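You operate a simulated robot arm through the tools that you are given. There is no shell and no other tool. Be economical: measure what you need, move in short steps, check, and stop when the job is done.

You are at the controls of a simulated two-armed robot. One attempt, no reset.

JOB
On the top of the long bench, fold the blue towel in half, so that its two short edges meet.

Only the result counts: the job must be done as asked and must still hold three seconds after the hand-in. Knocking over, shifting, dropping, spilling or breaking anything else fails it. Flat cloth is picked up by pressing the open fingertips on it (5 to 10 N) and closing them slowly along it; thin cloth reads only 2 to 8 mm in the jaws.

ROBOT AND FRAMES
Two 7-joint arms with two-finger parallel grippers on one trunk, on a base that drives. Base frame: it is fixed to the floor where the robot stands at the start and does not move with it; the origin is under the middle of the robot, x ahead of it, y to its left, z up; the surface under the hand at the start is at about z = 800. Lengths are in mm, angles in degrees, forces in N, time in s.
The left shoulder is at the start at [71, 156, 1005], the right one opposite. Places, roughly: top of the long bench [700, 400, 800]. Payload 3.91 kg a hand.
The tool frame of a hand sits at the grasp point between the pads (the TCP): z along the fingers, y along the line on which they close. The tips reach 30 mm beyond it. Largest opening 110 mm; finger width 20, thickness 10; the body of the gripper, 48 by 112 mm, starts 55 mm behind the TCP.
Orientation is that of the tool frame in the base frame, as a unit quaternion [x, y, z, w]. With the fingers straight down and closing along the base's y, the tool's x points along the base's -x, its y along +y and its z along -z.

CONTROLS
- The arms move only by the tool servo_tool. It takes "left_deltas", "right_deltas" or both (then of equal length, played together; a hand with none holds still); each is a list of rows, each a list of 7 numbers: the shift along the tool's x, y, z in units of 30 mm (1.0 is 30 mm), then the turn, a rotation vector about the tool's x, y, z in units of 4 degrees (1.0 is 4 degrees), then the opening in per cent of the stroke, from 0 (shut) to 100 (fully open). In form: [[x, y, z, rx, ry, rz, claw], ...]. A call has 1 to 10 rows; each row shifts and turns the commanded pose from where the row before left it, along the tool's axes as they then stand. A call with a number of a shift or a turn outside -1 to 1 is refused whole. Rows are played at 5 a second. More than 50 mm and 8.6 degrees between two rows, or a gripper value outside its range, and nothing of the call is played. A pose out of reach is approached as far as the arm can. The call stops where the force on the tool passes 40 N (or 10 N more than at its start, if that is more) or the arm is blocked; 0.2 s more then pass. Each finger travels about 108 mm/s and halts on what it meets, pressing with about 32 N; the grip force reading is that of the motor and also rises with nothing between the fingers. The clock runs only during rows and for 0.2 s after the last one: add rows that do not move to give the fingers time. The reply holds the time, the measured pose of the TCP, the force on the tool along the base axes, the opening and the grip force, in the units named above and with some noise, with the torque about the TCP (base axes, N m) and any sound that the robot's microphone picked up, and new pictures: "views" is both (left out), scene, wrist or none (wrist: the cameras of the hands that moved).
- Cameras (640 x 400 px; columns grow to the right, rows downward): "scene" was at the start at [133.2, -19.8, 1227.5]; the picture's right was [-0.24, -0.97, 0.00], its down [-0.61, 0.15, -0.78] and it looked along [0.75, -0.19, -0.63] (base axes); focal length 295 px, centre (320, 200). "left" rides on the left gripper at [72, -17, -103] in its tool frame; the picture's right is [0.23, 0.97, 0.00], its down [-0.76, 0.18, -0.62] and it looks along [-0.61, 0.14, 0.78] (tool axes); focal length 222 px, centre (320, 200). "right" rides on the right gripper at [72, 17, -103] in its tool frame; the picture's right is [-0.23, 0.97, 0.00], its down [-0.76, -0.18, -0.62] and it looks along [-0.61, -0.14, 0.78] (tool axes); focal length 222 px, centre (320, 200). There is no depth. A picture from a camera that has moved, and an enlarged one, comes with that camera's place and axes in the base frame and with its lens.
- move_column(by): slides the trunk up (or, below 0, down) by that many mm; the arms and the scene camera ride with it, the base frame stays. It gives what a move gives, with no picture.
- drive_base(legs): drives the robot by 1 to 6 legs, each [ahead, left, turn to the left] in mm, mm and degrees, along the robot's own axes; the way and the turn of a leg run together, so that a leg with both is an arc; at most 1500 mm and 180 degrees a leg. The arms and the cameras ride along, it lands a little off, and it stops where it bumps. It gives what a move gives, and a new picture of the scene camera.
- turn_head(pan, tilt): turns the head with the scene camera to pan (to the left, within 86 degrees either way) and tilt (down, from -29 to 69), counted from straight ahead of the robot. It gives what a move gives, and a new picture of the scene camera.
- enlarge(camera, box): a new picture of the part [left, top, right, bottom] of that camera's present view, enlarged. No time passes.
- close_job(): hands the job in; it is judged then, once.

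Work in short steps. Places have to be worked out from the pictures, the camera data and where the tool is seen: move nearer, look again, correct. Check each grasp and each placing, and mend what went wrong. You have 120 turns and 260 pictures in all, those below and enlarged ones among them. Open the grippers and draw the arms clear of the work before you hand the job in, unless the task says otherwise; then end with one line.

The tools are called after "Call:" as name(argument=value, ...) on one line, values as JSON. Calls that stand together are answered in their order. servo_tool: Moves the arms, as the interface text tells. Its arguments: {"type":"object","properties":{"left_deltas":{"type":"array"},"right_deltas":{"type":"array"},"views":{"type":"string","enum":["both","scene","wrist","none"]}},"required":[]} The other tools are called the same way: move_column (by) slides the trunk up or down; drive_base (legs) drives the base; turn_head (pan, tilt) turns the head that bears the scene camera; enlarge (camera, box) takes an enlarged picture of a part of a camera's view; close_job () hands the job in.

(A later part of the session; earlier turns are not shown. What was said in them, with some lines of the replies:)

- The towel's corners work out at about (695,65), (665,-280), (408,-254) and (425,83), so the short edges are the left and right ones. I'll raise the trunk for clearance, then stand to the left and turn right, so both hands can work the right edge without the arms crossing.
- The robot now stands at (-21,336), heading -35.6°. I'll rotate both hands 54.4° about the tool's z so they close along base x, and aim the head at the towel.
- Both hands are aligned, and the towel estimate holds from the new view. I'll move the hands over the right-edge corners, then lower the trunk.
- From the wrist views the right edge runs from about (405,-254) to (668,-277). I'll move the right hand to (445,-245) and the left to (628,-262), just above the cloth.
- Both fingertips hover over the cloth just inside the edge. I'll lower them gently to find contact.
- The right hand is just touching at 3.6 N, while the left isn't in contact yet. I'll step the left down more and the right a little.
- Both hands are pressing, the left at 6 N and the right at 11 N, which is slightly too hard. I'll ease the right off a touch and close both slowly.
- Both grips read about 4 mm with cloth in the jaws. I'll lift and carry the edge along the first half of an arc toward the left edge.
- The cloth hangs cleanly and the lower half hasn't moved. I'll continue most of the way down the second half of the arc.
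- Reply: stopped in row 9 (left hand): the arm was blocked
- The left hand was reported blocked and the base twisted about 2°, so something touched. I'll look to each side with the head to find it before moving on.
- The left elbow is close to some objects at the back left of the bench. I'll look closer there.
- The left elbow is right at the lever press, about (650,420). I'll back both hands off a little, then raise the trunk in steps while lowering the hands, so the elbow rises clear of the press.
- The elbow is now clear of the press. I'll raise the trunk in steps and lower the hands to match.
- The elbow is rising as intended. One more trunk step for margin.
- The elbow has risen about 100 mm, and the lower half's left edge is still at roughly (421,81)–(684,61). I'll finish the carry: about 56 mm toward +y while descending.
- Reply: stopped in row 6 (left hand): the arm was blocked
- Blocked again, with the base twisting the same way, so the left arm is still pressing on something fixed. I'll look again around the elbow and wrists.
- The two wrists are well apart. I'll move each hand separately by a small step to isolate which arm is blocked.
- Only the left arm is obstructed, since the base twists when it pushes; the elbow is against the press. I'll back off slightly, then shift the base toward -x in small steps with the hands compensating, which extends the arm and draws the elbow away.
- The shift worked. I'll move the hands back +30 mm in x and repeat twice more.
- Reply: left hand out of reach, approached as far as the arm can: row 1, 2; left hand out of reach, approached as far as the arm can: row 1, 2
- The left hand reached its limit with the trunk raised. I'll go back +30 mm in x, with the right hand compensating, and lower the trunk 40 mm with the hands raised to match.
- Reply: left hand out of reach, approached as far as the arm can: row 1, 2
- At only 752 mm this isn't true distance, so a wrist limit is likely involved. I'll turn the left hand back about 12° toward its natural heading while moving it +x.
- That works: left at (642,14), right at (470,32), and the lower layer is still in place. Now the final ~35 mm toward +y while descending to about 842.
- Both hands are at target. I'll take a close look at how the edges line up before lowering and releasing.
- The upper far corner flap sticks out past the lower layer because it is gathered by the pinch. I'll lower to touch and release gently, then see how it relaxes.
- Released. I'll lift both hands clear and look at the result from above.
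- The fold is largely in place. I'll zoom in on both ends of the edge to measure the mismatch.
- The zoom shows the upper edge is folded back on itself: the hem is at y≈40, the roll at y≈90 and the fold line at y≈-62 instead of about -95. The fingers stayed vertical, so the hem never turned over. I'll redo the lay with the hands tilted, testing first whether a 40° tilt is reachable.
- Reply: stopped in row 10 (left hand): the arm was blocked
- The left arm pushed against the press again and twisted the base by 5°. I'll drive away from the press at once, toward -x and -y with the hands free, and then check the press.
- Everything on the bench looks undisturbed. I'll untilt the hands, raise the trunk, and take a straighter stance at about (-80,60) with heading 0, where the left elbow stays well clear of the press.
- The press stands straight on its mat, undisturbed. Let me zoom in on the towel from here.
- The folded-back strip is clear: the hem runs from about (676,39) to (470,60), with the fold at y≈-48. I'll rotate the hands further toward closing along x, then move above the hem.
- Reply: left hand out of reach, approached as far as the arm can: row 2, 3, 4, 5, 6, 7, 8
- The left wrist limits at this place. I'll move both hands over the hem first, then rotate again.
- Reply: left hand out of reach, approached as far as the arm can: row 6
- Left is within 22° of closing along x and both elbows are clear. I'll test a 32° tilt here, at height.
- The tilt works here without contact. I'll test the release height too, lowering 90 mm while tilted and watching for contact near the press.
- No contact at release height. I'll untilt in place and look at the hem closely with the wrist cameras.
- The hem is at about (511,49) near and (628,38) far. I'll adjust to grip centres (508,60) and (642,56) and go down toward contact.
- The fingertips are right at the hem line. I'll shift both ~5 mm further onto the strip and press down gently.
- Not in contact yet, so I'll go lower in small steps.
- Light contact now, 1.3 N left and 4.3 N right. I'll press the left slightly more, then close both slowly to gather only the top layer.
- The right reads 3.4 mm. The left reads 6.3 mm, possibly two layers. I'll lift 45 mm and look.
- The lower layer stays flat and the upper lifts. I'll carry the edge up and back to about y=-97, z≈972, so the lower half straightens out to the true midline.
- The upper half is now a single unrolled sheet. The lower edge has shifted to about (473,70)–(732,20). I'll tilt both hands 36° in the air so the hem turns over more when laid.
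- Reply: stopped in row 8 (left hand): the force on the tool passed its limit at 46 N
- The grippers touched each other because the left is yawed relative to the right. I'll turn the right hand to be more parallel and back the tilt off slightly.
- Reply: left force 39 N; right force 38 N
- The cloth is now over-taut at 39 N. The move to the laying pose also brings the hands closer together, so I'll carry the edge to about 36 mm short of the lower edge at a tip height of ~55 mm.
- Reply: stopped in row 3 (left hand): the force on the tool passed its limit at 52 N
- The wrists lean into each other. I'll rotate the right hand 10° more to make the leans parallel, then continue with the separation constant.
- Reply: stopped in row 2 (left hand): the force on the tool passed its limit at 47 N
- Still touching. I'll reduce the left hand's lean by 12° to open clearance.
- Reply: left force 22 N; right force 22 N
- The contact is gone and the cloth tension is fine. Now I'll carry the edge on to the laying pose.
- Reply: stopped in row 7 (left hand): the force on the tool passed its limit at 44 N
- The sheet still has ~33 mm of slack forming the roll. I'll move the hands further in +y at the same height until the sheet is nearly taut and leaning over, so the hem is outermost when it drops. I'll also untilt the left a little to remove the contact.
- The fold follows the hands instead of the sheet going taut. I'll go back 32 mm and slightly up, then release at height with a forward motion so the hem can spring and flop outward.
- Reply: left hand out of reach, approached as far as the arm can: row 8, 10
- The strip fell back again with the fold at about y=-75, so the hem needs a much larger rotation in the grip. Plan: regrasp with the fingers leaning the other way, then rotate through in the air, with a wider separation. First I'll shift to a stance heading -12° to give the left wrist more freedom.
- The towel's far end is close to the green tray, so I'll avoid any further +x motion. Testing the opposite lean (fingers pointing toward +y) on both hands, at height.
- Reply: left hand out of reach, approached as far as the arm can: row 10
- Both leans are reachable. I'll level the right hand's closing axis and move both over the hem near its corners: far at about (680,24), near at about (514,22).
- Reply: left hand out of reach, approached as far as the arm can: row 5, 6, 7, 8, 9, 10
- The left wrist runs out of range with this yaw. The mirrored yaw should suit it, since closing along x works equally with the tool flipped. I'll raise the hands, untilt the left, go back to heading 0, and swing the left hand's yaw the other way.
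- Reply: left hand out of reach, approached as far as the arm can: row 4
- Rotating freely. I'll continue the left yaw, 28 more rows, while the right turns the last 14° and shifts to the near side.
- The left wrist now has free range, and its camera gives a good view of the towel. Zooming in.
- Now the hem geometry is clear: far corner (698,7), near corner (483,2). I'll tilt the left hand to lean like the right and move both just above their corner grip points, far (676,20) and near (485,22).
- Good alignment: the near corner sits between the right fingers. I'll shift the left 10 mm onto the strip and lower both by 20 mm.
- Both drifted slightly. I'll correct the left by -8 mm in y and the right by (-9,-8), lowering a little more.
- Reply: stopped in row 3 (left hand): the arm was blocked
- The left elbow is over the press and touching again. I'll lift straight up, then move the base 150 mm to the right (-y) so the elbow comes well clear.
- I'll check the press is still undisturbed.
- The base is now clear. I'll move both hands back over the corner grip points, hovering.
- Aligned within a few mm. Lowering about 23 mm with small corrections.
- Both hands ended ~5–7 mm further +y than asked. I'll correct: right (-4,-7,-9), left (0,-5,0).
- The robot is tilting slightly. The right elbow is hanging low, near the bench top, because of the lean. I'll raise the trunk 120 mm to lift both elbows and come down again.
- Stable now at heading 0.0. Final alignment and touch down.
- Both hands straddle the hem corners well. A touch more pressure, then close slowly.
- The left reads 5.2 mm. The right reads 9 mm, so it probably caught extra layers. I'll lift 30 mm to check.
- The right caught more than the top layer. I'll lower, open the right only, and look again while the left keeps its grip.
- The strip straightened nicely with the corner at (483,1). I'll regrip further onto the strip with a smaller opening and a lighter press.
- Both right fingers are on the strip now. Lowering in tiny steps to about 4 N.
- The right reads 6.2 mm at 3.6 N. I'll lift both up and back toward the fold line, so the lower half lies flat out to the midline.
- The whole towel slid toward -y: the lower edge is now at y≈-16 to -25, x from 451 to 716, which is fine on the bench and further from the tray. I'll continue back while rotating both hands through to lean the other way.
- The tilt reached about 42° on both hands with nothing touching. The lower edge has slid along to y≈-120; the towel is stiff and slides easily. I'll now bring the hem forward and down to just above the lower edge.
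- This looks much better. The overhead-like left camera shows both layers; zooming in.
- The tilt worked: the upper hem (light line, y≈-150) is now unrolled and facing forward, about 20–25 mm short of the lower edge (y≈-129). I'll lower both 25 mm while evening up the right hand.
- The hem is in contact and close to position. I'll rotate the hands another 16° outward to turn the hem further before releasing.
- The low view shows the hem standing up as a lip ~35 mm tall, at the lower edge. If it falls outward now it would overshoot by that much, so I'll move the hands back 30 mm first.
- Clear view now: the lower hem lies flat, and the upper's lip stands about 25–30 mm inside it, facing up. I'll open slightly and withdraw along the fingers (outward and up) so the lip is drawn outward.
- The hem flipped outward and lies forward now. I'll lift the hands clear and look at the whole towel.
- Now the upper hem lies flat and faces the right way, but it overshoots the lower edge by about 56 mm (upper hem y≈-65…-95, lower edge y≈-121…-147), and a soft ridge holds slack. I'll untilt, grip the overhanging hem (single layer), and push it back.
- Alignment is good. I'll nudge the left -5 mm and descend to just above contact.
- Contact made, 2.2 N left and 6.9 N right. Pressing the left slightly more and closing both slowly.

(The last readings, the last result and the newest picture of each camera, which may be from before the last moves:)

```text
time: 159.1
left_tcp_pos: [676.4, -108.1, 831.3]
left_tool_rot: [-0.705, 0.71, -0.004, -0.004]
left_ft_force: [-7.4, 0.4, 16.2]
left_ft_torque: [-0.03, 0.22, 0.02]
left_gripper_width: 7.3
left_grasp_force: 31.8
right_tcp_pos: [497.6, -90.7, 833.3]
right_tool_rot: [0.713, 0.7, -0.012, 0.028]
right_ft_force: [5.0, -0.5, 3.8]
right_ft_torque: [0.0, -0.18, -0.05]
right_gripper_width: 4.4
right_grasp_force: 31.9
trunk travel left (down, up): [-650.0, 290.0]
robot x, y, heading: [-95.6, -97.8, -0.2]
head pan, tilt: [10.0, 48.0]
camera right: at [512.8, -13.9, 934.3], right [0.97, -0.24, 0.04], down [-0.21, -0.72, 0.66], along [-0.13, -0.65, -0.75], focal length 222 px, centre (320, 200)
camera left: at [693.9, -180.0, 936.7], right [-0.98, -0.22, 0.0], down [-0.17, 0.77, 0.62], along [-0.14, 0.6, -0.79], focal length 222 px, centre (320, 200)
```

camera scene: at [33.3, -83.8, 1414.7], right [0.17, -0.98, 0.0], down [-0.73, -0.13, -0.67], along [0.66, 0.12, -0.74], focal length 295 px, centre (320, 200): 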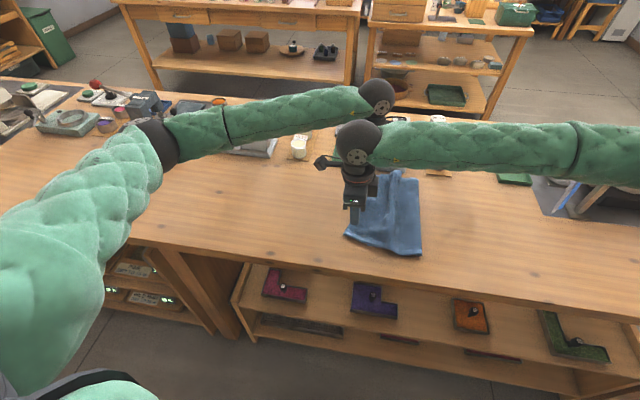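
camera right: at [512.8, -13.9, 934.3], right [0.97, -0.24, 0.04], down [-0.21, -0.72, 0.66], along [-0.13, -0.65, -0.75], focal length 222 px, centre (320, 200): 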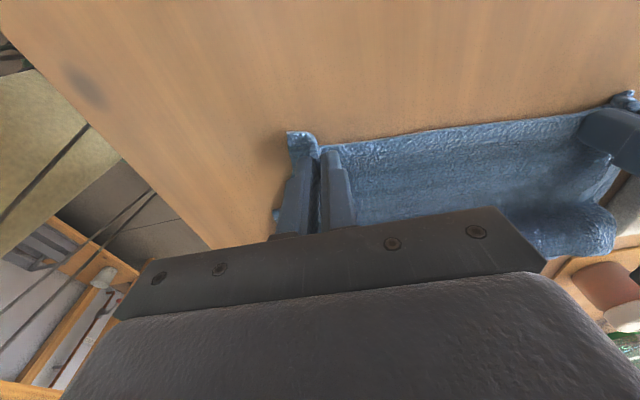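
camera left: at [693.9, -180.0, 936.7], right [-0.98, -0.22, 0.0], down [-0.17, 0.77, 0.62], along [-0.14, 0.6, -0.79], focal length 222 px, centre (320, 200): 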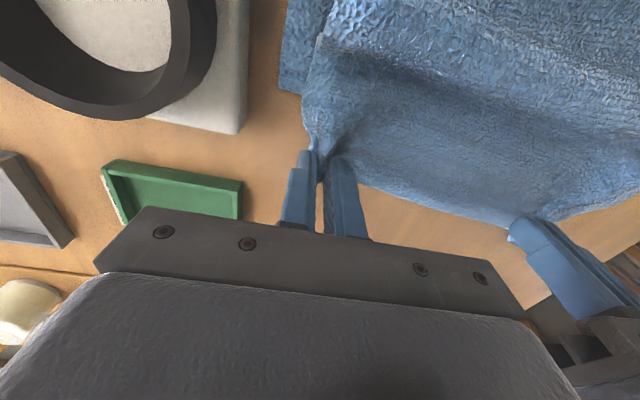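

Both hold the hem. I'll lift 10 mm and slide the edge back about 47 mm toward the lower edge.

Call:
servo_tool(left_deltas=[[0, 0, -0.4, 0, 0, 0, 0], [0.4, 0, 0, 0, 0, 0, 0], [0.4, 0, 0, 0, 0, 0, 0], [0.4, 0, 0, 0, 0, 0, 0], [0.4, 0, 0, 0, 0, 0, 0]], right_deltas=[[0, 0, -0.4, 0, 0, 0, 0], [-0.38, 0, 0, 0, 0, 0, 0], [-0.38, 0, 0, 0, 0, 0, 0], [-0.38, 0, 0, 0, 0, 0, 0], [-0.38, 0, 0, 0, 0, 0, 0]], views="both")

Call:
enlarge(camera="scene", box=[300, 130, 480, 270])

```text
time: 160.3
left_tcp_pos: [676.8, -157.0, 843.1]
left_tool_rot: [-0.705, 0.709, -0.003, -0.003]
left_ft_force: [-6.6, 0.8, 0.8]
left_ft_torque: [0.06, 0.18, 0.01]
left_gripper_width: 5.4
left_grasp_force: 32.6
right_tcp_pos: [496.3, -135.2, 847.1]
right_tool_rot: [0.713, 0.7, -0.011, 0.028]
right_ft_force: [5.2, -0.3, -0.3]
right_ft_torque: [-0.01, -0.13, -0.07]
right_gripper_width: 4.3
right_grasp_force: 32.2
trunk travel left (down, up): [-650.0, 290.0]
robot x, y, heading: [-95.5, -96.2, -0.0]
head pan, tilt: [10.0, 48.0]
camera scene: at [32.9, -83.0, 1414.7], right [0.17, -0.98, 0.0], down [-0.73, -0.13, -0.67], along [0.66, 0.12, -0.74], focal length 295 px, centre (320, 200)
camera right: at [512.8, -58.3, 947.5], right [0.97, -0.24, 0.04], down [-0.21, -0.72, 0.66], along [-0.13, -0.65, -0.75], focal length 222 px, centre (320, 200)
camera left: at [695.0, -227.3, 946.5], right [-0.97, -0.22, 0.0], down [-0.17, 0.77, 0.62], along [-0.14, 0.6, -0.79], focal length 222 px, centre (320, 200)
```

scene: 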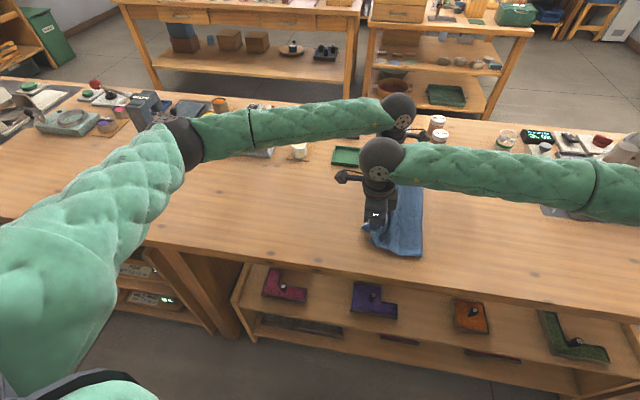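
right: 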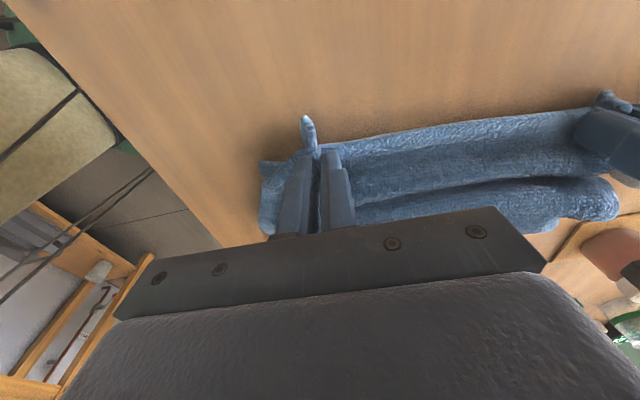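
left: 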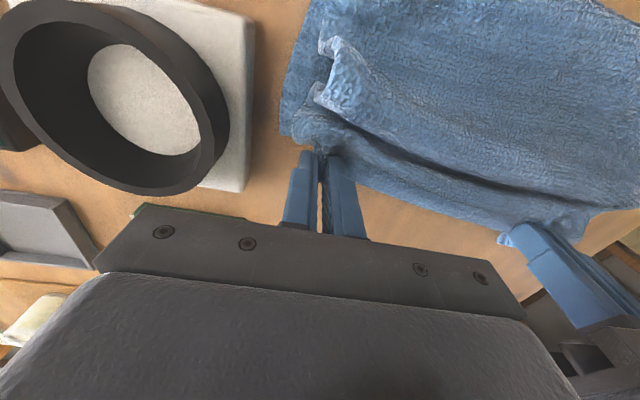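

```text
2.86 times, centred on (390, 200) of scene
camera zoom: at [32.9, -83.0, 1414.7], right [0.17, -0.98, 0.0], down [-0.73, -0.13, -0.67], along [0.66, 0.12, -0.74], focal length 843 px, centre (120, 200)
```

zoom: 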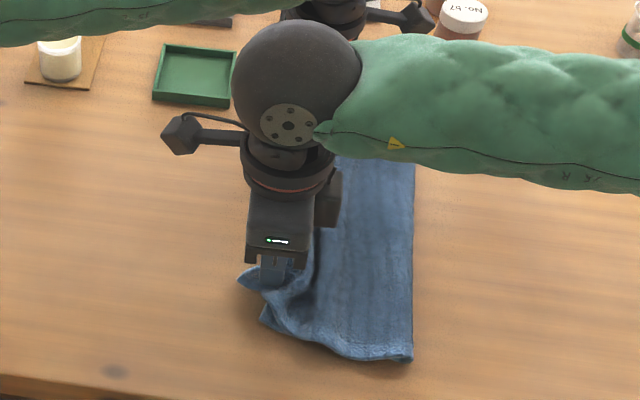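

The hem moved back, but the slack went into ridges rather than rolling the fold outward. The grip now has the right orientation, so I'll lift the hem up and back to open the sheet into one smooth arch, then lay it down on the lower edge.

Call:
servo_tool(left_deltas=[[0.1, 0, -0.5, 0, 0, 0, 0], [0.3, 0, -0.6, 0, 0, 0, 0], [0.4, 0, -0.6, 0, 0, 0, 0], [0.5, 0, -0.5, 0, 0, 0, 0], [0.5, 0, -0.4, 0, 0, 0, 0], [0.5, 0, -0.3, 0, 0, 0, 0]], right_deltas=[[-0.1, 0, -0.5, 0, 0, 0, 0], [-0.3, 0, -0.6, 0, 0, 0, 0], [-0.4, 0, -0.6, 0, 0, 0, 0], [-0.5, 0, -0.5, 0, 0, 0, 0], [-0.5, 0, -0.4, 0, 0, 0, 0], [-0.5, 0, -0.3, 0, 0, 0, 0]], views="both")

Call:
enlarge(camera="scene", box=[300, 130, 480, 270])

```text
time: 161.7
left_tcp_pos: [677.7, -223.2, 930.1]
left_tool_rot: [-0.705, 0.709, -0.004, -0.003]
left_ft_force: [-11.5, 2.4, 0.7]
left_ft_torque: [0.08, 0.35, -0.01]
left_gripper_width: 6.2
left_grasp_force: 32.1
right_tcp_pos: [492.1, -200.0, 940.3]
right_tool_rot: [0.713, 0.7, -0.011, 0.028]
right_ft_force: [10.1, -2.1, -0.1]
right_ft_torque: [-0.06, -0.34, -0.06]
right_gripper_width: 4.3
right_grasp_force: 31.8
trunk travel left (down, up): [-650.0, 290.0]
robot x, y, heading: [-93.7, -94.1, -0.1]
head pan, tilt: [10.0, 48.0]
camera scene: at [32.5, -83.3, 1414.7], right [0.17, -0.98, 0.0], down [-0.73, -0.13, -0.67], along [0.66, 0.12, -0.74], focal length 295 px, centre (320, 200)
camera right: at [508.8, -122.9, 1040.4], right [0.97, -0.24, 0.04], down [-0.21, -0.72, 0.66], along [-0.13, -0.65, -0.75], focal length 222 px, centre (320, 200)
camera left: at [695.8, -294.3, 1034.6], right [-0.97, -0.22, 0.0], down [-0.17, 0.77, 0.62], along [-0.14, 0.6, -0.79], focal length 222 px, centre (320, 200)
```

scene: 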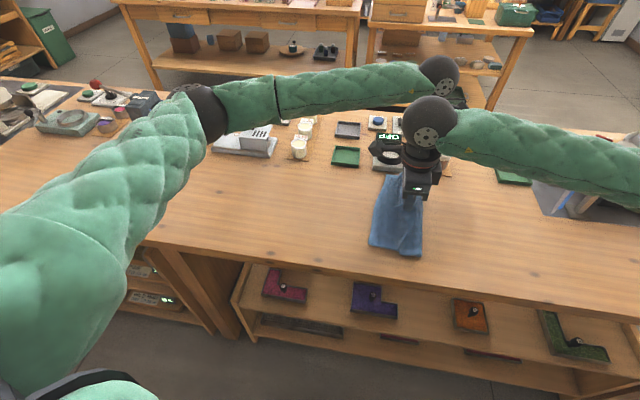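
right: 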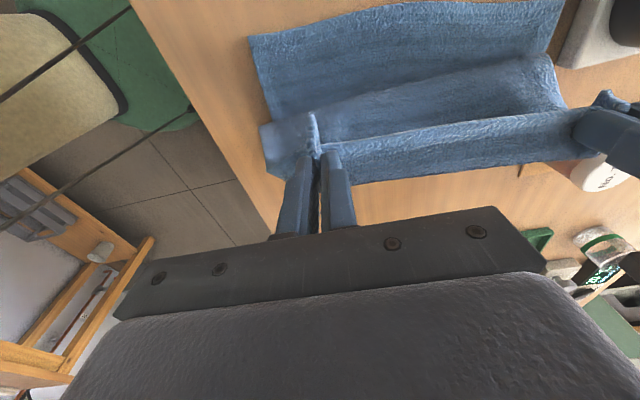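
left: 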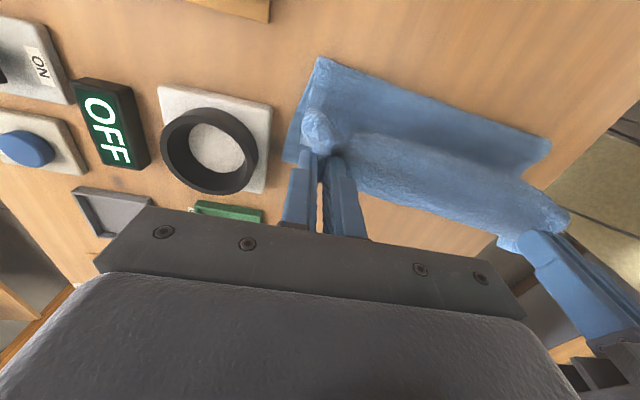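

```text
2.86 times, centred on (390, 200) of scene
camera zoom: at [32.5, -83.3, 1414.7], right [0.17, -0.98, 0.0], down [-0.73, -0.13, -0.67], along [0.66, 0.12, -0.74], focal length 843 px, centre (120, 200)
```

zoom: 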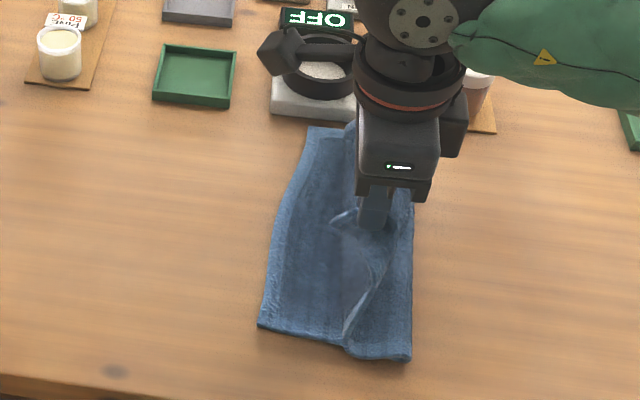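

The fold crease is still at y≈-257. I'll pull further back and up, to about y=-298, z≈975, so the crease rolls out toward y≈-300.

Call:
servo_tool(left_deltas=[[0.3, 0, -0.5, 0, 0, 0, 0], [0.4, 0, -0.4, 0, 0, 0, 0], [0.5, 0, -0.3, 0, 0, 0, 0], [0.5, 0, -0.2, 0, 0, 0, 0], [0.5, 0, -0.1, 0, 0, 0, 0], [0.4, 0, 0, 0, 0, 0, 0]], right_deltas=[[-0.4, 0, -0.4, 0, 0, 0, 0], [-0.5, 0, -0.3, 0, 0, 0, 0], [-0.6, 0, -0.2, 0, 0, 0, 0], [-0.6, 0, -0.2, 0, 0, 0, 0], [-0.6, 0, -0.1, 0, 0, 0, 0], [-0.5, 0, 0, 0, 0, 0, 0]], views="both")

Call:
enlarge(camera="scene", box=[300, 130, 480, 270])

```text
time: 163.1
left_tcp_pos: [677.5, -301.1, 975.6]
left_tool_rot: [-0.705, 0.709, -0.002, -0.004]
left_ft_force: [-11.1, 1.5, 0.1]
left_ft_torque: [0.06, 0.38, 0.0]
left_gripper_width: 6.4
left_grasp_force: 32.2
right_tcp_pos: [489.1, -293.5, 978.5]
right_tool_rot: [0.714, 0.7, -0.011, 0.028]
right_ft_force: [11.4, -1.0, -0.4]
right_ft_torque: [0.02, -0.31, -0.09]
right_gripper_width: 4.2
right_grasp_force: 32.1
trunk travel left (down, up): [-650.0, 290.0]
robot x, y, heading: [-94.6, -92.3, 0.2]
head pan, tilt: [10.0, 48.0]
camera scene: at [32.6, -83.4, 1414.7], right [0.17, -0.98, 0.0], down [-0.73, -0.13, -0.67], along [0.66, 0.12, -0.74], focal length 295 px, centre (320, 200)
camera right: at [504.5, -216.7, 1078.9], right [0.97, -0.24, 0.04], down [-0.21, -0.72, 0.66], along [-0.14, -0.65, -0.75], focal length 222 px, centre (320, 200)
camera left: at [694.5, -372.7, 1080.0], right [-0.98, -0.22, 0.0], down [-0.17, 0.77, 0.62], along [-0.14, 0.6, -0.79], focal length 222 px, centre (320, 200)
```

scene: 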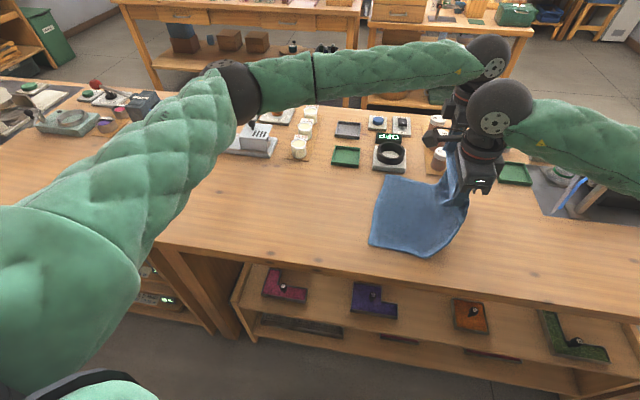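
right: 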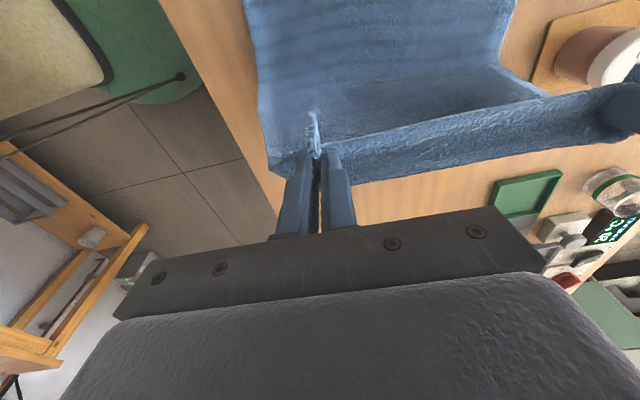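
left: 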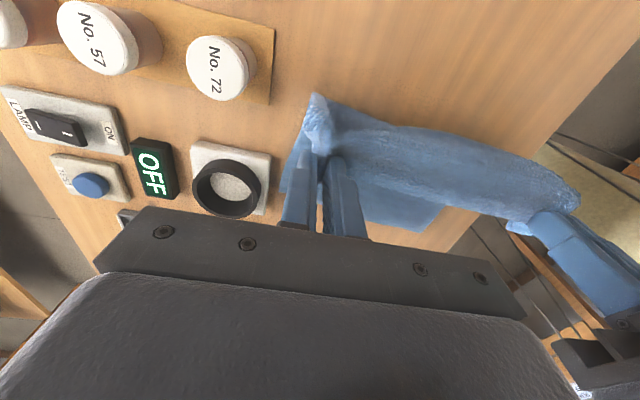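

```text
2.86 times, centred on (390, 200) of scene
camera zoom: at [32.6, -83.4, 1414.7], right [0.17, -0.98, 0.0], down [-0.73, -0.13, -0.67], along [0.66, 0.12, -0.74], focal length 843 px, centre (120, 200)
```

zoom: 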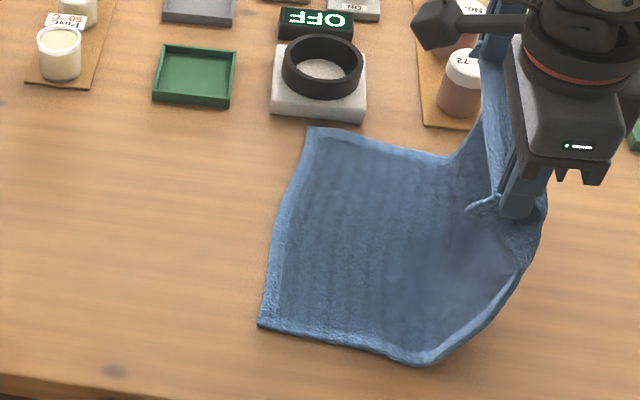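

Now the lower half is fully flat and the sheet hangs correctly from the hem with the grip in the right orientation. The lower edge runs from about (458,-127) to (717,-163). I'll lay the hem forward onto it.

Call:
servo_tool(left_deltas=[[-0.43, 0, 0.1, 0, 0, 0, 0], [-0.43, 0, 0.2, 0, 0, 0, 0], [-0.43, 0, 0.3, 0, 0, 0, 0], [-0.43, 0, 0.4, 0, 0, 0, 0], [-0.43, 0, 0.47, 0, 0, 0, 0], [-0.43, 0, 0.53, 0, 0, 0, 0], [-0.43, 0, 0.6, 0, 0, 0, 0], [-0.43, 0, 0.67, 0, 0, 0, 0], [-0.43, 0, 0.6, 0, 0, 0, 0], [-0.43, 0, 0.35, 0, 0, 0, 0]], right_deltas=[[0.5, 0, 0.1, 0, 0, 0, 0], [0.5, 0, 0.2, 0, 0, 0, 0], [0.5, 0, 0.3, 0, 0, 0, 0], [0.5, 0, 0.4, 0, 0, 0, 0], [0.5, 0, 0.47, 0, 0, 0, 0], [0.5, 0, 0.53, 0, 0, 0, 0], [0.5, 0, 0.6, 0, 0, 0, 0], [0.5, 0, 0.67, 0, 0, 0, 0], [0.5, 0, 0.67, 0, 0, 0, 0], [0.5, 0, 0.35, 0, 0, 0, 0]], views="both")

Call:
enlarge(camera="scene", box=[300, 130, 480, 270])

Call:
enlarge(camera="left", box=[230, 0, 630, 250])

```text
time: 165.3
left_tcp_pos: [676.8, -173.7, 851.9]
left_tool_rot: [-0.706, 0.709, -0.003, -0.004]
left_ft_force: [-5.1, 1.1, -0.1]
left_ft_torque: [0.03, 0.19, 0.02]
left_gripper_width: 5.4
left_grasp_force: 32.1
right_tcp_pos: [496.7, -150.9, 840.7]
right_tool_rot: [0.714, 0.699, -0.012, 0.028]
right_ft_force: [5.5, -1.0, 2.3]
right_ft_torque: [-0.06, -0.19, -0.03]
right_gripper_width: 4.2
right_grasp_force: 31.5
trunk travel left (down, up): [-650.0, 290.0]
robot x, y, heading: [-94.1, -94.9, -0.2]
head pan, tilt: [10.0, 48.0]
camera scene: at [33.1, -81.6, 1414.8], right [0.17, -0.98, 0.0], down [-0.73, -0.13, -0.67], along [0.66, 0.12, -0.74], focal length 295 px, centre (320, 200)
camera right: at [512.8, -74.0, 941.6], right [0.97, -0.25, 0.04], down [-0.21, -0.72, 0.66], along [-0.14, -0.65, -0.75], focal length 222 px, centre (320, 200)
camera left: at [695.1, -244.7, 954.6], right [-0.98, -0.22, 0.0], down [-0.17, 0.77, 0.62], along [-0.14, 0.6, -0.79], focal length 222 px, centre (320, 200)
```

scene: 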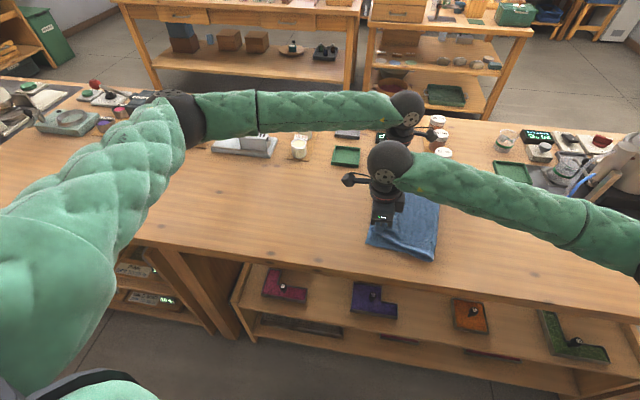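
right: 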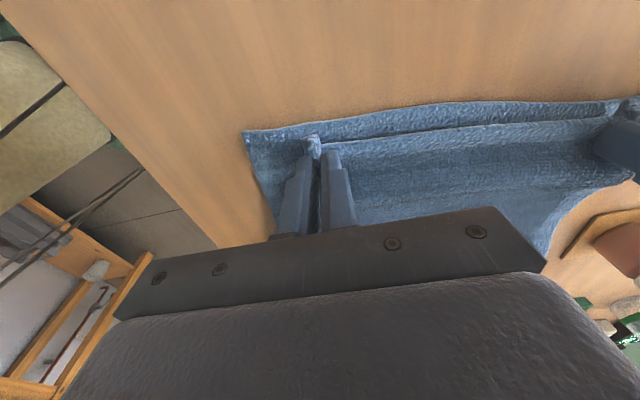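
left: 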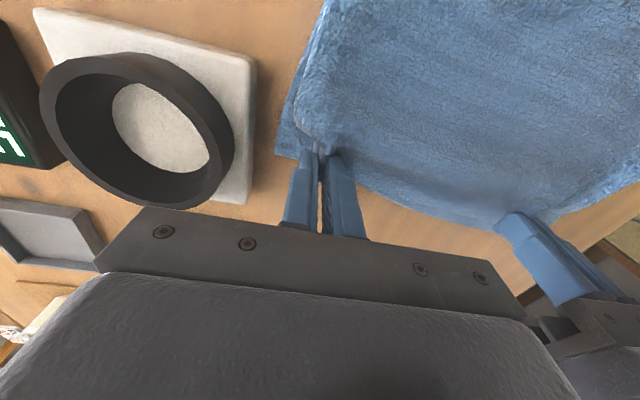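

```text
2.86 times, centred on (390, 200) of scene
camera zoom: at [33.1, -81.6, 1414.8], right [0.17, -0.98, 0.0], down [-0.73, -0.13, -0.67], along [0.66, 0.12, -0.74], focal length 843 px, centre (120, 200)
```

zoom: 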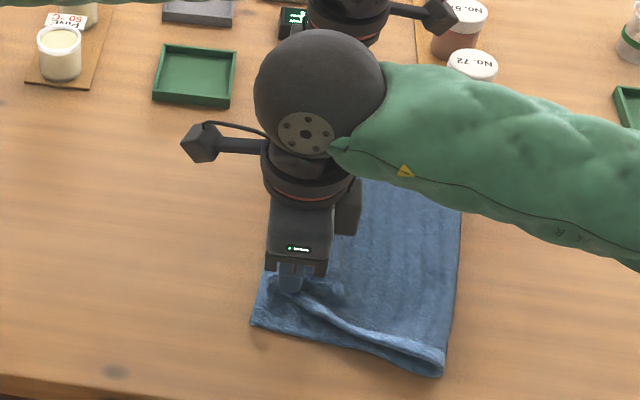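

```text
1.60 times, centred on (430, 125) of left
camera zoom: at [695.1, -244.7, 954.6], right [-0.98, -0.22, 0.0], down [-0.17, 0.77, 0.62], along [-0.14, 0.6, -0.79], focal length 355 px, centre (144, 320)
```

zoom: 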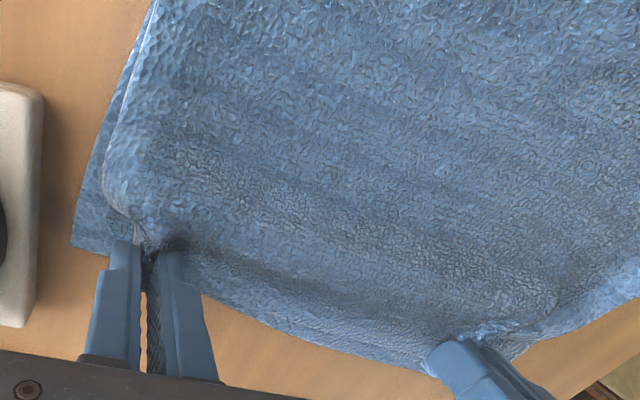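

Excellent: the fold is now at y≈-280 and the hem lies about 5–10 mm from the lower edge. I'll shift the right hand +9 mm and set both down.

Call:
servo_tool(left_deltas=[[-0.05, 0, 0.15, 0, 0, 0, 0], [0, 0, 0.15, 0, 0, 0, 0], [0, 0, 0.15, 0, 0, 0, 0], [0, 0, 0.05, 0, 0, 0, 0]], right_deltas=[[0, 0, -0.15, 0, 0, 0, 0], [0.3, 0, 0, 0, 0, 0, 0], [0, 0, 0.15, 0, 0, 0, 0], [0, 0, 0.06, 0, 0, 0, 0]], views="wrist")

Call:
enlarge(camera="right", box=[230, 70, 550, 270])

Call:
enlarge(camera="left", box=[230, 60, 550, 260])

```text
time: 166.3
left_tcp_pos: [676.5, -173.1, 836.3]
left_tool_rot: [-0.705, 0.709, -0.003, -0.004]
left_ft_force: [-4.3, 1.4, 11.4]
left_ft_torque: [0.05, 0.23, 0.01]
left_gripper_width: 5.2
left_grasp_force: 31.6
right_tcp_pos: [496.6, -141.5, 840.1]
right_tool_rot: [0.713, 0.701, -0.011, 0.029]
right_ft_force: [7.7, -1.6, 3.3]
right_ft_torque: [-0.07, -0.3, -0.06]
right_gripper_width: 4.2
right_grasp_force: 32.0
trunk travel left (down, up): [-650.0, 290.0]
robot x, y, heading: [-97.5, -99.9, -0.1]
head pan, tilt: [10.0, 48.0]
camera right: at [512.0, -63.5, 940.8], right [0.97, -0.24, 0.04], down [-0.21, -0.72, 0.66], along [-0.13, -0.65, -0.75], focal length 222 px, centre (320, 200)
camera left: at [694.5, -243.6, 940.2], right [-0.97, -0.22, 0.0], down [-0.17, 0.77, 0.62], along [-0.14, 0.6, -0.79], focal length 222 px, centre (320, 200)
```

right: 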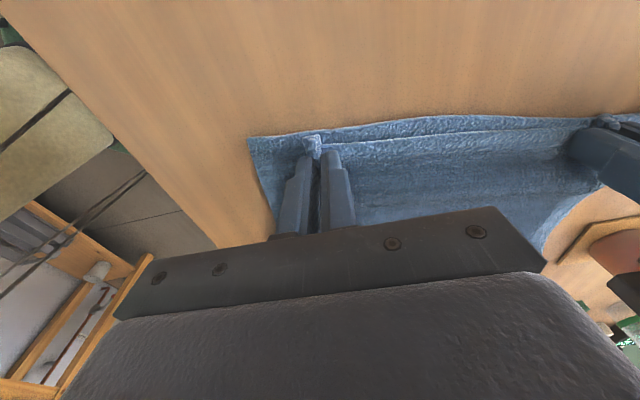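
left: 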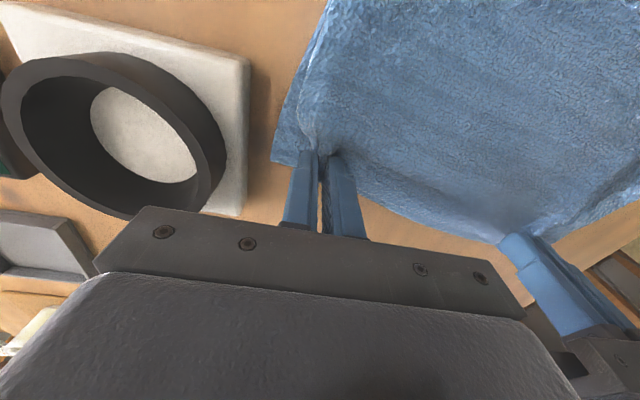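

```text
2.00 times, centred on (390, 170) of right
camera zoom: at [512.0, -63.5, 940.8], right [0.97, -0.24, 0.04], down [-0.21, -0.72, 0.66], along [-0.13, -0.65, -0.75], focal length 444 px, centre (180, 260)
```

zoom: 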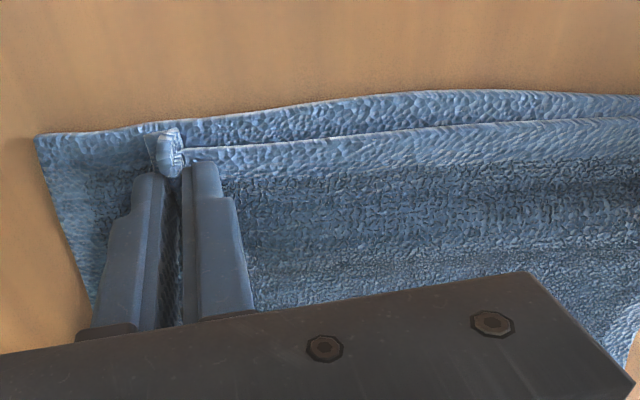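

```text
2.00 times, centred on (390, 160) of left
camera zoom: at [694.5, -243.6, 940.2], right [-0.97, -0.22, 0.0], down [-0.17, 0.77, 0.62], along [-0.14, 0.6, -0.79], focal length 444 px, centre (180, 280)
```

zoom: 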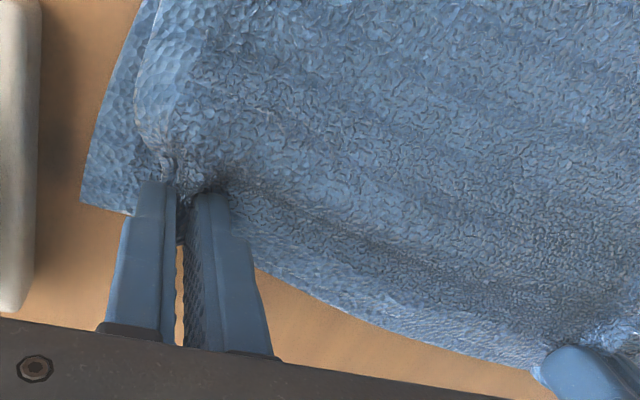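

The hem is now within about 4 mm of the lower edge. Releasing gently and lifting straight up.

Call:
servo_tool(left_deltas=[[0, 0, -0.1, 0, 0, 0, 4], [0, 0, 0, 0, 0, 0, 10], [0, 0, 0, 0, 0, 0, 18], [0, 0, 0, 0, 0, 0, 28], [0, 0, 0, 0, 0, 0, 36], [0, 0, -0.3, 0, 0, 0, 36], [0, 0, -0.8, 0, 0, 0, 36], [0, 0, -1, 0, 0, 0, 36], [0, 0, -1, 0, 0, 0, 36], [0, 0, -1, 0, 0, 0, 36]], right_deltas=[[0, 0, 0, 0, 0, 0, 4], [0, 0, 0, 0, 0, 0, 10], [0, 0, 0, 0, 0, 0, 18], [0, 0, 0, 0, 0, 0, 28], [0, 0, 0, 0, 0, 0, 36], [0, 0, -0.3, 0, 0, 0, 36], [0, 0, -0.8, 0, 0, 0, 36], [0, 0, -1, 0, 0, 0, 36], [0, 0, -1, 0, 0, 0, 36], [0, 0, -1, 0, 0, 0, 36]], views="both")

Call:
enlarge(camera="right", box=[230, 30, 630, 280])

Call:
enlarge(camera="left", box=[230, 0, 630, 250])

```text
time: 168.5
left_tcp_pos: [676.9, -172.4, 960.9]
left_tool_rot: [-0.706, 0.708, -0.004, -0.002]
left_ft_force: [0.1, 0.9, 0.0]
left_ft_torque: [0.02, -0.01, 0.01]
left_gripper_width: 39.7
left_grasp_force: 0.1
right_tcp_pos: [492.3, -133.5, 966.3]
right_tool_rot: [0.714, 0.7, -0.011, 0.028]
right_ft_force: [0.5, -1.1, -0.4]
right_ft_torque: [0.0, -0.04, 0.01]
right_gripper_width: 39.7
right_grasp_force: 0.0
trunk travel left (down, up): [-650.0, 290.0]
robot x, y, heading: [-95.5, -98.7, -0.0]
head pan, tilt: [10.0, 48.0]
camera scene: at [32.0, -82.3, 1414.7], right [0.17, -0.98, 0.0], down [-0.73, -0.13, -0.67], along [0.66, 0.12, -0.74], focal length 295 px, centre (320, 200)
camera right: at [508.3, -55.7, 1066.6], right [0.97, -0.24, 0.04], down [-0.21, -0.72, 0.66], along [-0.13, -0.65, -0.75], focal length 222 px, centre (320, 200)
camera left: at [693.9, -243.4, 1064.3], right [-0.98, -0.22, 0.0], down [-0.17, 0.77, 0.62], along [-0.14, 0.6, -0.79], focal length 222 px, centre (320, 200)
```

scene: 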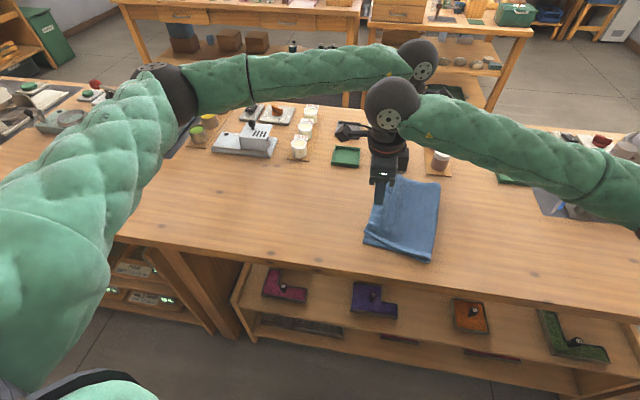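
right: 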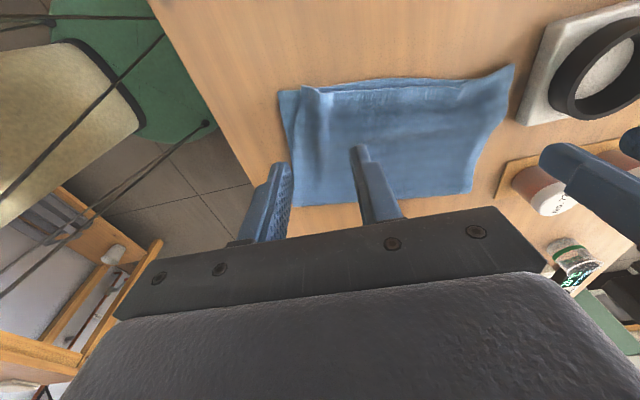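
left: 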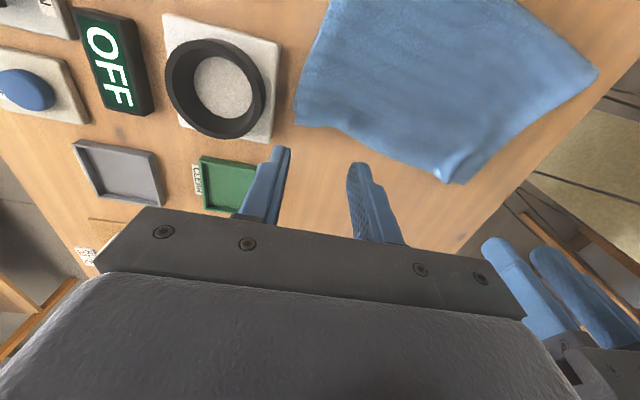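

```text
1.60 times, centred on (430, 155) of right
camera zoom: at [508.3, -55.7, 1066.6], right [0.97, -0.24, 0.04], down [-0.21, -0.72, 0.66], along [-0.13, -0.65, -0.75], focal length 355 px, centre (144, 272)
```

zoom: 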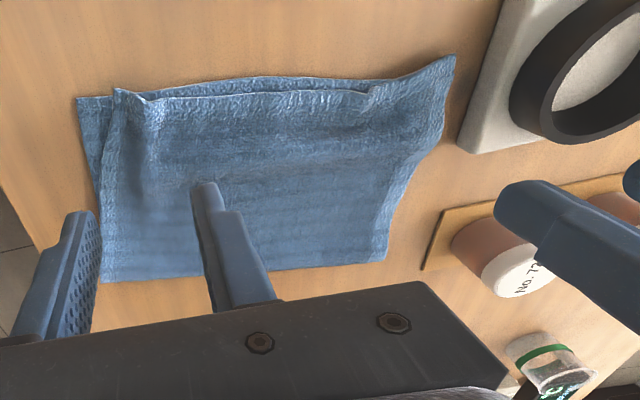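

```text
1.60 times, centred on (430, 125) of left
camera zoom: at [693.9, -243.4, 1064.3], right [-0.98, -0.22, 0.0], down [-0.17, 0.77, 0.62], along [-0.14, 0.6, -0.79], focal length 355 px, centre (144, 320)
```

zoom: 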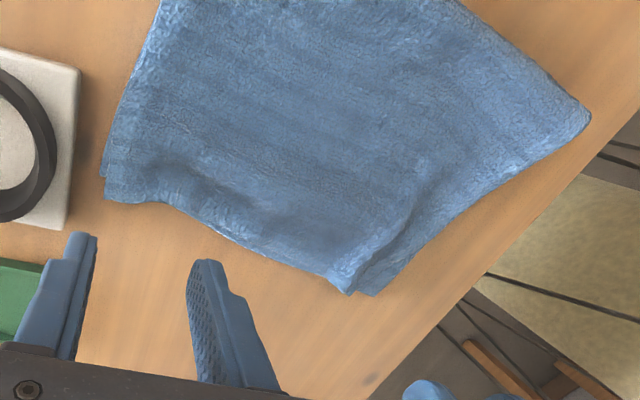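

Very good: edges within ~5–10 mm along the middle and far end. Only the near upper corner is pulled in by ~27 mm by a leftover pinch ridge at x≈500. I'll press the closed right fingertips lightly on that ridge and open them to spread it.

Call:
servo_tool(right_deltas=[[-0.15, 0.2, 0.6, 0, 0, 0, 0], [0, 0, 0.8, 0, 0, 0, 0], [0, 0, 0.8, 0, 0, 0, 0], [0, 0, 0.8, 0, 0, 0, 0], [0, 0, 0.7, 0, 0, 0, 0], [0, 0, 0.3, 0, 0, 0, 0], [0, 0, 0.1, 0, 0, 0, 0], [0, 0, 0, 0, 0, 0, 0]], views="wrist")

```text
time: 170.3
left_tcp_pos: [676.7, -170.9, 960.2]
left_tool_rot: [-0.705, 0.709, -0.003, -0.002]
left_ft_force: [-0.3, -0.5, 0.1]
left_ft_torque: [0.02, -0.01, 0.0]
left_gripper_width: 39.6
left_grasp_force: 0.1
right_tcp_pos: [503.0, -146.2, 841.2]
right_tool_rot: [0.713, 0.7, -0.011, 0.028]
right_ft_force: [-0.7, 0.7, -0.3]
right_ft_torque: [0.0, 0.02, 0.02]
right_gripper_width: 0.2
right_grasp_force: 32.1
trunk travel left (down, up): [-650.0, 290.0]
robot x, y, heading: [-96.8, -99.5, -0.0]
head pan, tilt: [10.0, 48.0]
camera right: at [518.8, -69.3, 941.8], right [0.97, -0.24, 0.04], down [-0.21, -0.72, 0.66], along [-0.14, -0.65, -0.75], focal length 222 px, centre (320, 200)
```

right: 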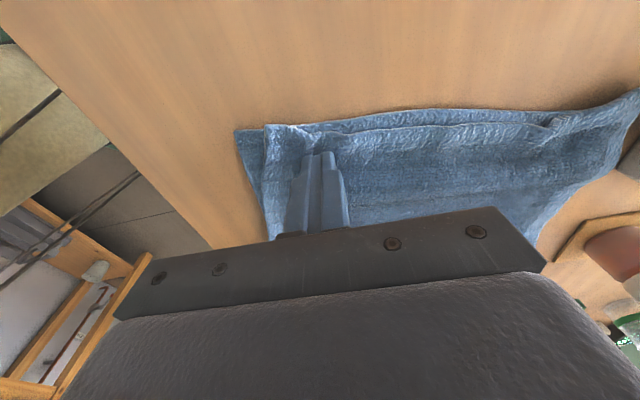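

Positioned over the ridge. I'll shift 8 mm toward the hem, press lightly, and open.

Call:
servo_tool(right_deltas=[[0.27, -0.1, 0, 0, 0, 0, 0], [0, 0, 0.1, 0, 0, 0, 0], [0, 0, 0.05, 0, 0, 0, 0], [0, 0, 0, 0, 0, 0, 0]], views="none")

```text
time: 171.3
left_tcp_pos: [677.3, -171.9, 958.8]
left_tool_rot: [-0.705, 0.709, -0.003, -0.004]
left_ft_force: [-0.4, 0.1, -0.2]
left_ft_torque: [-0.03, 0.01, 0.01]
left_gripper_width: 39.8
left_grasp_force: 0.1
right_tcp_pos: [501.8, -138.5, 835.7]
right_tool_rot: [0.713, 0.7, -0.011, 0.029]
right_ft_force: [0.3, -0.4, 3.5]
right_ft_torque: [-0.04, -0.02, -0.01]
right_gripper_width: 0.0
right_grasp_force: 32.0
trunk travel left (down, up): [-650.0, 290.0]
robot x, y, heading: [-93.7, -99.3, 0.2]
head pan, tilt: [10.0, 48.0]
```

3.5 N of contact. Opening slowly to spread the ridge, then lifting to look.

Call:
servo_tool(right_deltas=[[0, -0.05, 0.02, 0, 0, 0, 6], [0, -0.05, 0, 0, 0, 0, 12], [0, -0.05, 0, 0, 0, 0, 18], [0, -0.05, 0, 0, 0, 0, 24], [0, -0.05, 0, 0, 0, 0, 30], [0, -0.05, 0, 0, 0, 0, 36], [0, 0, -0.3, 0, 0, 0, 36], [0, 0, -0.9, 0, 0, 0, 36], [0, 0, -1, 0, 0, 0, 36], [0, 0, -1, 0, 0, 0, 36]], views="wrist")

Call:
enlarge(camera="right", box=[230, 30, 630, 280])

```text
time: 173.5
left_tcp_pos: [676.2, -171.7, 959.9]
left_tool_rot: [-0.705, 0.709, -0.003, -0.004]
left_ft_force: [-0.8, -0.4, 0.6]
left_ft_torque: [-0.04, 0.0, 0.04]
left_gripper_width: 39.6
left_grasp_force: 0.0
right_tcp_pos: [491.1, -133.0, 929.5]
right_tool_rot: [0.713, 0.7, -0.012, 0.029]
right_ft_force: [-0.5, 0.8, 0.3]
right_ft_torque: [-0.01, 0.0, 0.02]
right_gripper_width: 39.7
right_grasp_force: 0.1
trunk travel left (down, up): [-650.0, 290.0]
robot x, y, heading: [-94.9, -97.3, 0.2]
head pan, tilt: [10.0, 48.0]
camera right: at [506.1, -55.8, 1030.7], right [0.97, -0.24, 0.04], down [-0.21, -0.72, 0.66], along [-0.14, -0.65, -0.75], focal length 222 px, centre (320, 200)
```

right: 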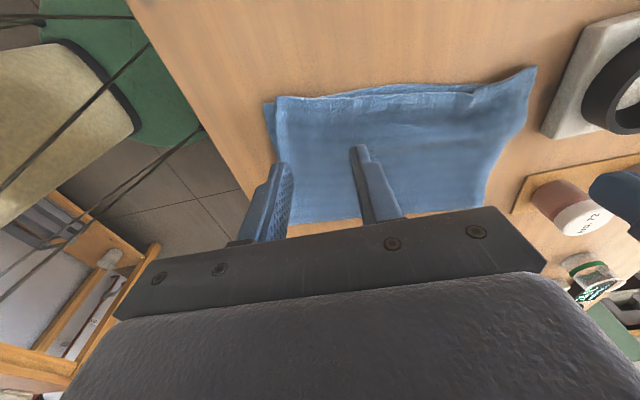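

```text
1.60 times, centred on (430, 155) of right
camera zoom: at [506.1, -55.8, 1030.7], right [0.97, -0.24, 0.04], down [-0.21, -0.72, 0.66], along [-0.14, -0.65, -0.75], focal length 355 px, centre (144, 272)
```

zoom: 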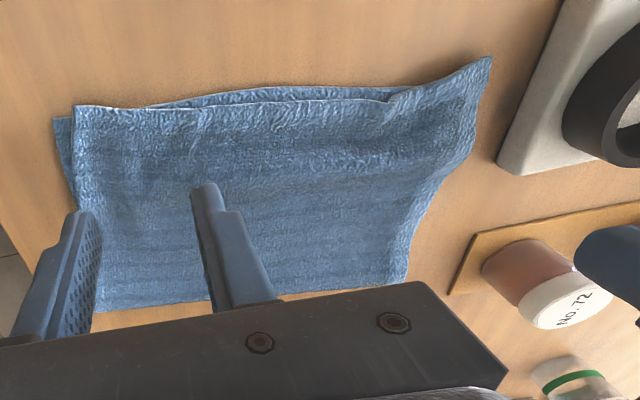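

The near corner has spread out and now matches to within ~10–15 mm. I'll open both grippers and raise the arms clear, then take a final look.

Call:
servo_tool(left_deltas=[[0, 0, -1, 0, 0, 0, 60], [0, 0, -1, 0, 0, 0, 60], [0, 0, -1, 0, 0, 0, 60]], right_deltas=[[0, 0, -1, 0, 0, 0, 60], [0, 0, -1, 0, 0, 0, 60], [0, 0, -1, 0, 0, 0, 60]], views="none")

Call:
move_column(by=150)

Call:
drive_base(legs=[[-350, 0, 0]])

Call:
turn_head(pan=15, tilt=42)

```text
time: 174.3
left_tcp_pos: [677.3, -168.4, 1048.5]
left_tool_rot: [-0.706, 0.709, -0.004, -0.004]
left_ft_force: [-0.1, -0.9, 0.6]
left_ft_torque: [0.0, 0.0, 0.02]
left_gripper_width: 65.7
left_grasp_force: 0.1
right_tcp_pos: [485.0, -128.8, 1020.2]
right_tool_rot: [0.713, 0.7, -0.012, 0.028]
right_ft_force: [0.0, 0.0, -0.5]
right_ft_torque: [-0.02, 0.04, 0.02]
right_gripper_width: 66.1
right_grasp_force: 0.0
trunk travel left (down, up): [-650.0, 290.0]
robot x, y, heading: [-98.7, -100.4, 0.3]
head pan, tilt: [10.0, 48.0]
```

```text
time: 176.0
left_tcp_pos: [678.4, -166.6, 1198.4]
left_tool_rot: [-0.705, 0.709, -0.002, -0.004]
left_ft_force: [0.7, 0.5, -0.5]
left_ft_torque: [0.01, 0.01, -0.02]
left_gripper_width: 66.2
left_grasp_force: 0.1
right_tcp_pos: [486.3, -129.8, 1169.7]
right_tool_rot: [0.713, 0.7, -0.011, 0.028]
right_ft_force: [0.2, -0.3, 0.2]
right_ft_torque: [-0.02, -0.04, -0.02]
right_gripper_width: 65.9
right_grasp_force: 0.0
trunk travel left (down, up): [-800.0, 140.0]
robot x, y, heading: [-96.3, -98.2, 0.0]
head pan, tilt: [10.0, 48.0]
```

```text
time: 178.3
left_tcp_pos: [329.1, -168.9, 1198.5]
left_tool_rot: [-0.704, 0.71, -0.003, -0.004]
left_ft_force: [0.3, -0.5, -0.5]
left_ft_torque: [0.01, -0.02, 0.02]
left_gripper_width: 66.2
left_grasp_force: 0.0
right_tcp_pos: [138.1, -129.0, 1170.5]
right_tool_rot: [0.714, 0.7, -0.012, 0.027]
right_ft_force: [-0.3, 0.2, 0.4]
right_ft_torque: [-0.03, 0.0, 0.02]
right_gripper_width: 65.9
right_grasp_force: 0.1
trunk travel left (down, up): [-800.0, 140.0]
robot x, y, heading: [-446.1, -97.0, 0.3]
head pan, tilt: [10.0, 48.0]
camera scene: at [-315.6, -82.5, 1564.6], right [0.17, -0.98, 0.0], down [-0.73, -0.13, -0.67], along [0.66, 0.12, -0.74], focal length 295 px, centre (320, 200)
```

scene: 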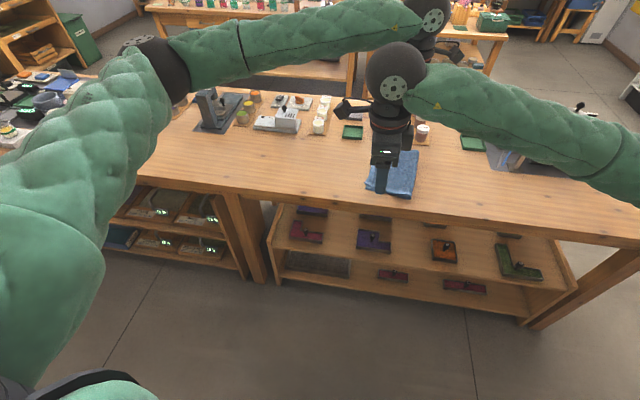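

```text
time: 178.9
left_tcp_pos: [328.5, -167.9, 1198.8]
left_tool_rot: [-0.705, 0.709, -0.004, -0.003]
left_ft_force: [-0.3, -0.7, 0.0]
left_ft_torque: [0.0, -0.02, 0.0]
left_gripper_width: 66.2
left_grasp_force: 0.0
right_tcp_pos: [136.4, -128.9, 1171.2]
right_tool_rot: [0.714, 0.7, -0.012, 0.029]
right_ft_force: [-0.1, 1.1, 0.1]
right_ft_torque: [-0.02, -0.01, 0.01]
right_gripper_width: 66.1
right_grasp_force: 0.0
trunk travel left (down, up): [-800.0, 140.0]
robot x, y, heading: [-447.8, -94.3, 0.1]
head pan, tilt: [15.0, 42.0]
camera scene: at [-313.3, -74.5, 1573.3], right [0.26, -0.97, 0.0], down [-0.65, -0.17, -0.74], along [0.72, 0.19, -0.67], focal length 295 px, centre (320, 200)
```

scene: 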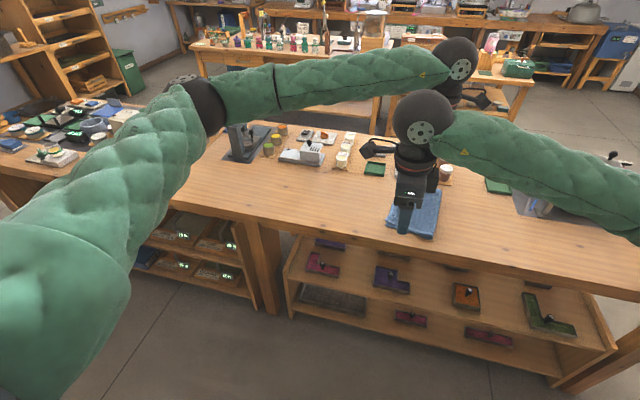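

The bench looks orderly, the press is upright on its mat, the towel is folded, and the arms are well clear. Handing in.

Call:
close_job()

```text
The job is handed in.
```

I folded the blue towel in half on the long bench and handed the job in. By camera estimate, the two short edges met to within about 5–15 mm. While folding, the robot's arm pushed against something several times, most likely the lever press; it still stood upright on its mat, and nothing on the bench looked moved in the final pictures.
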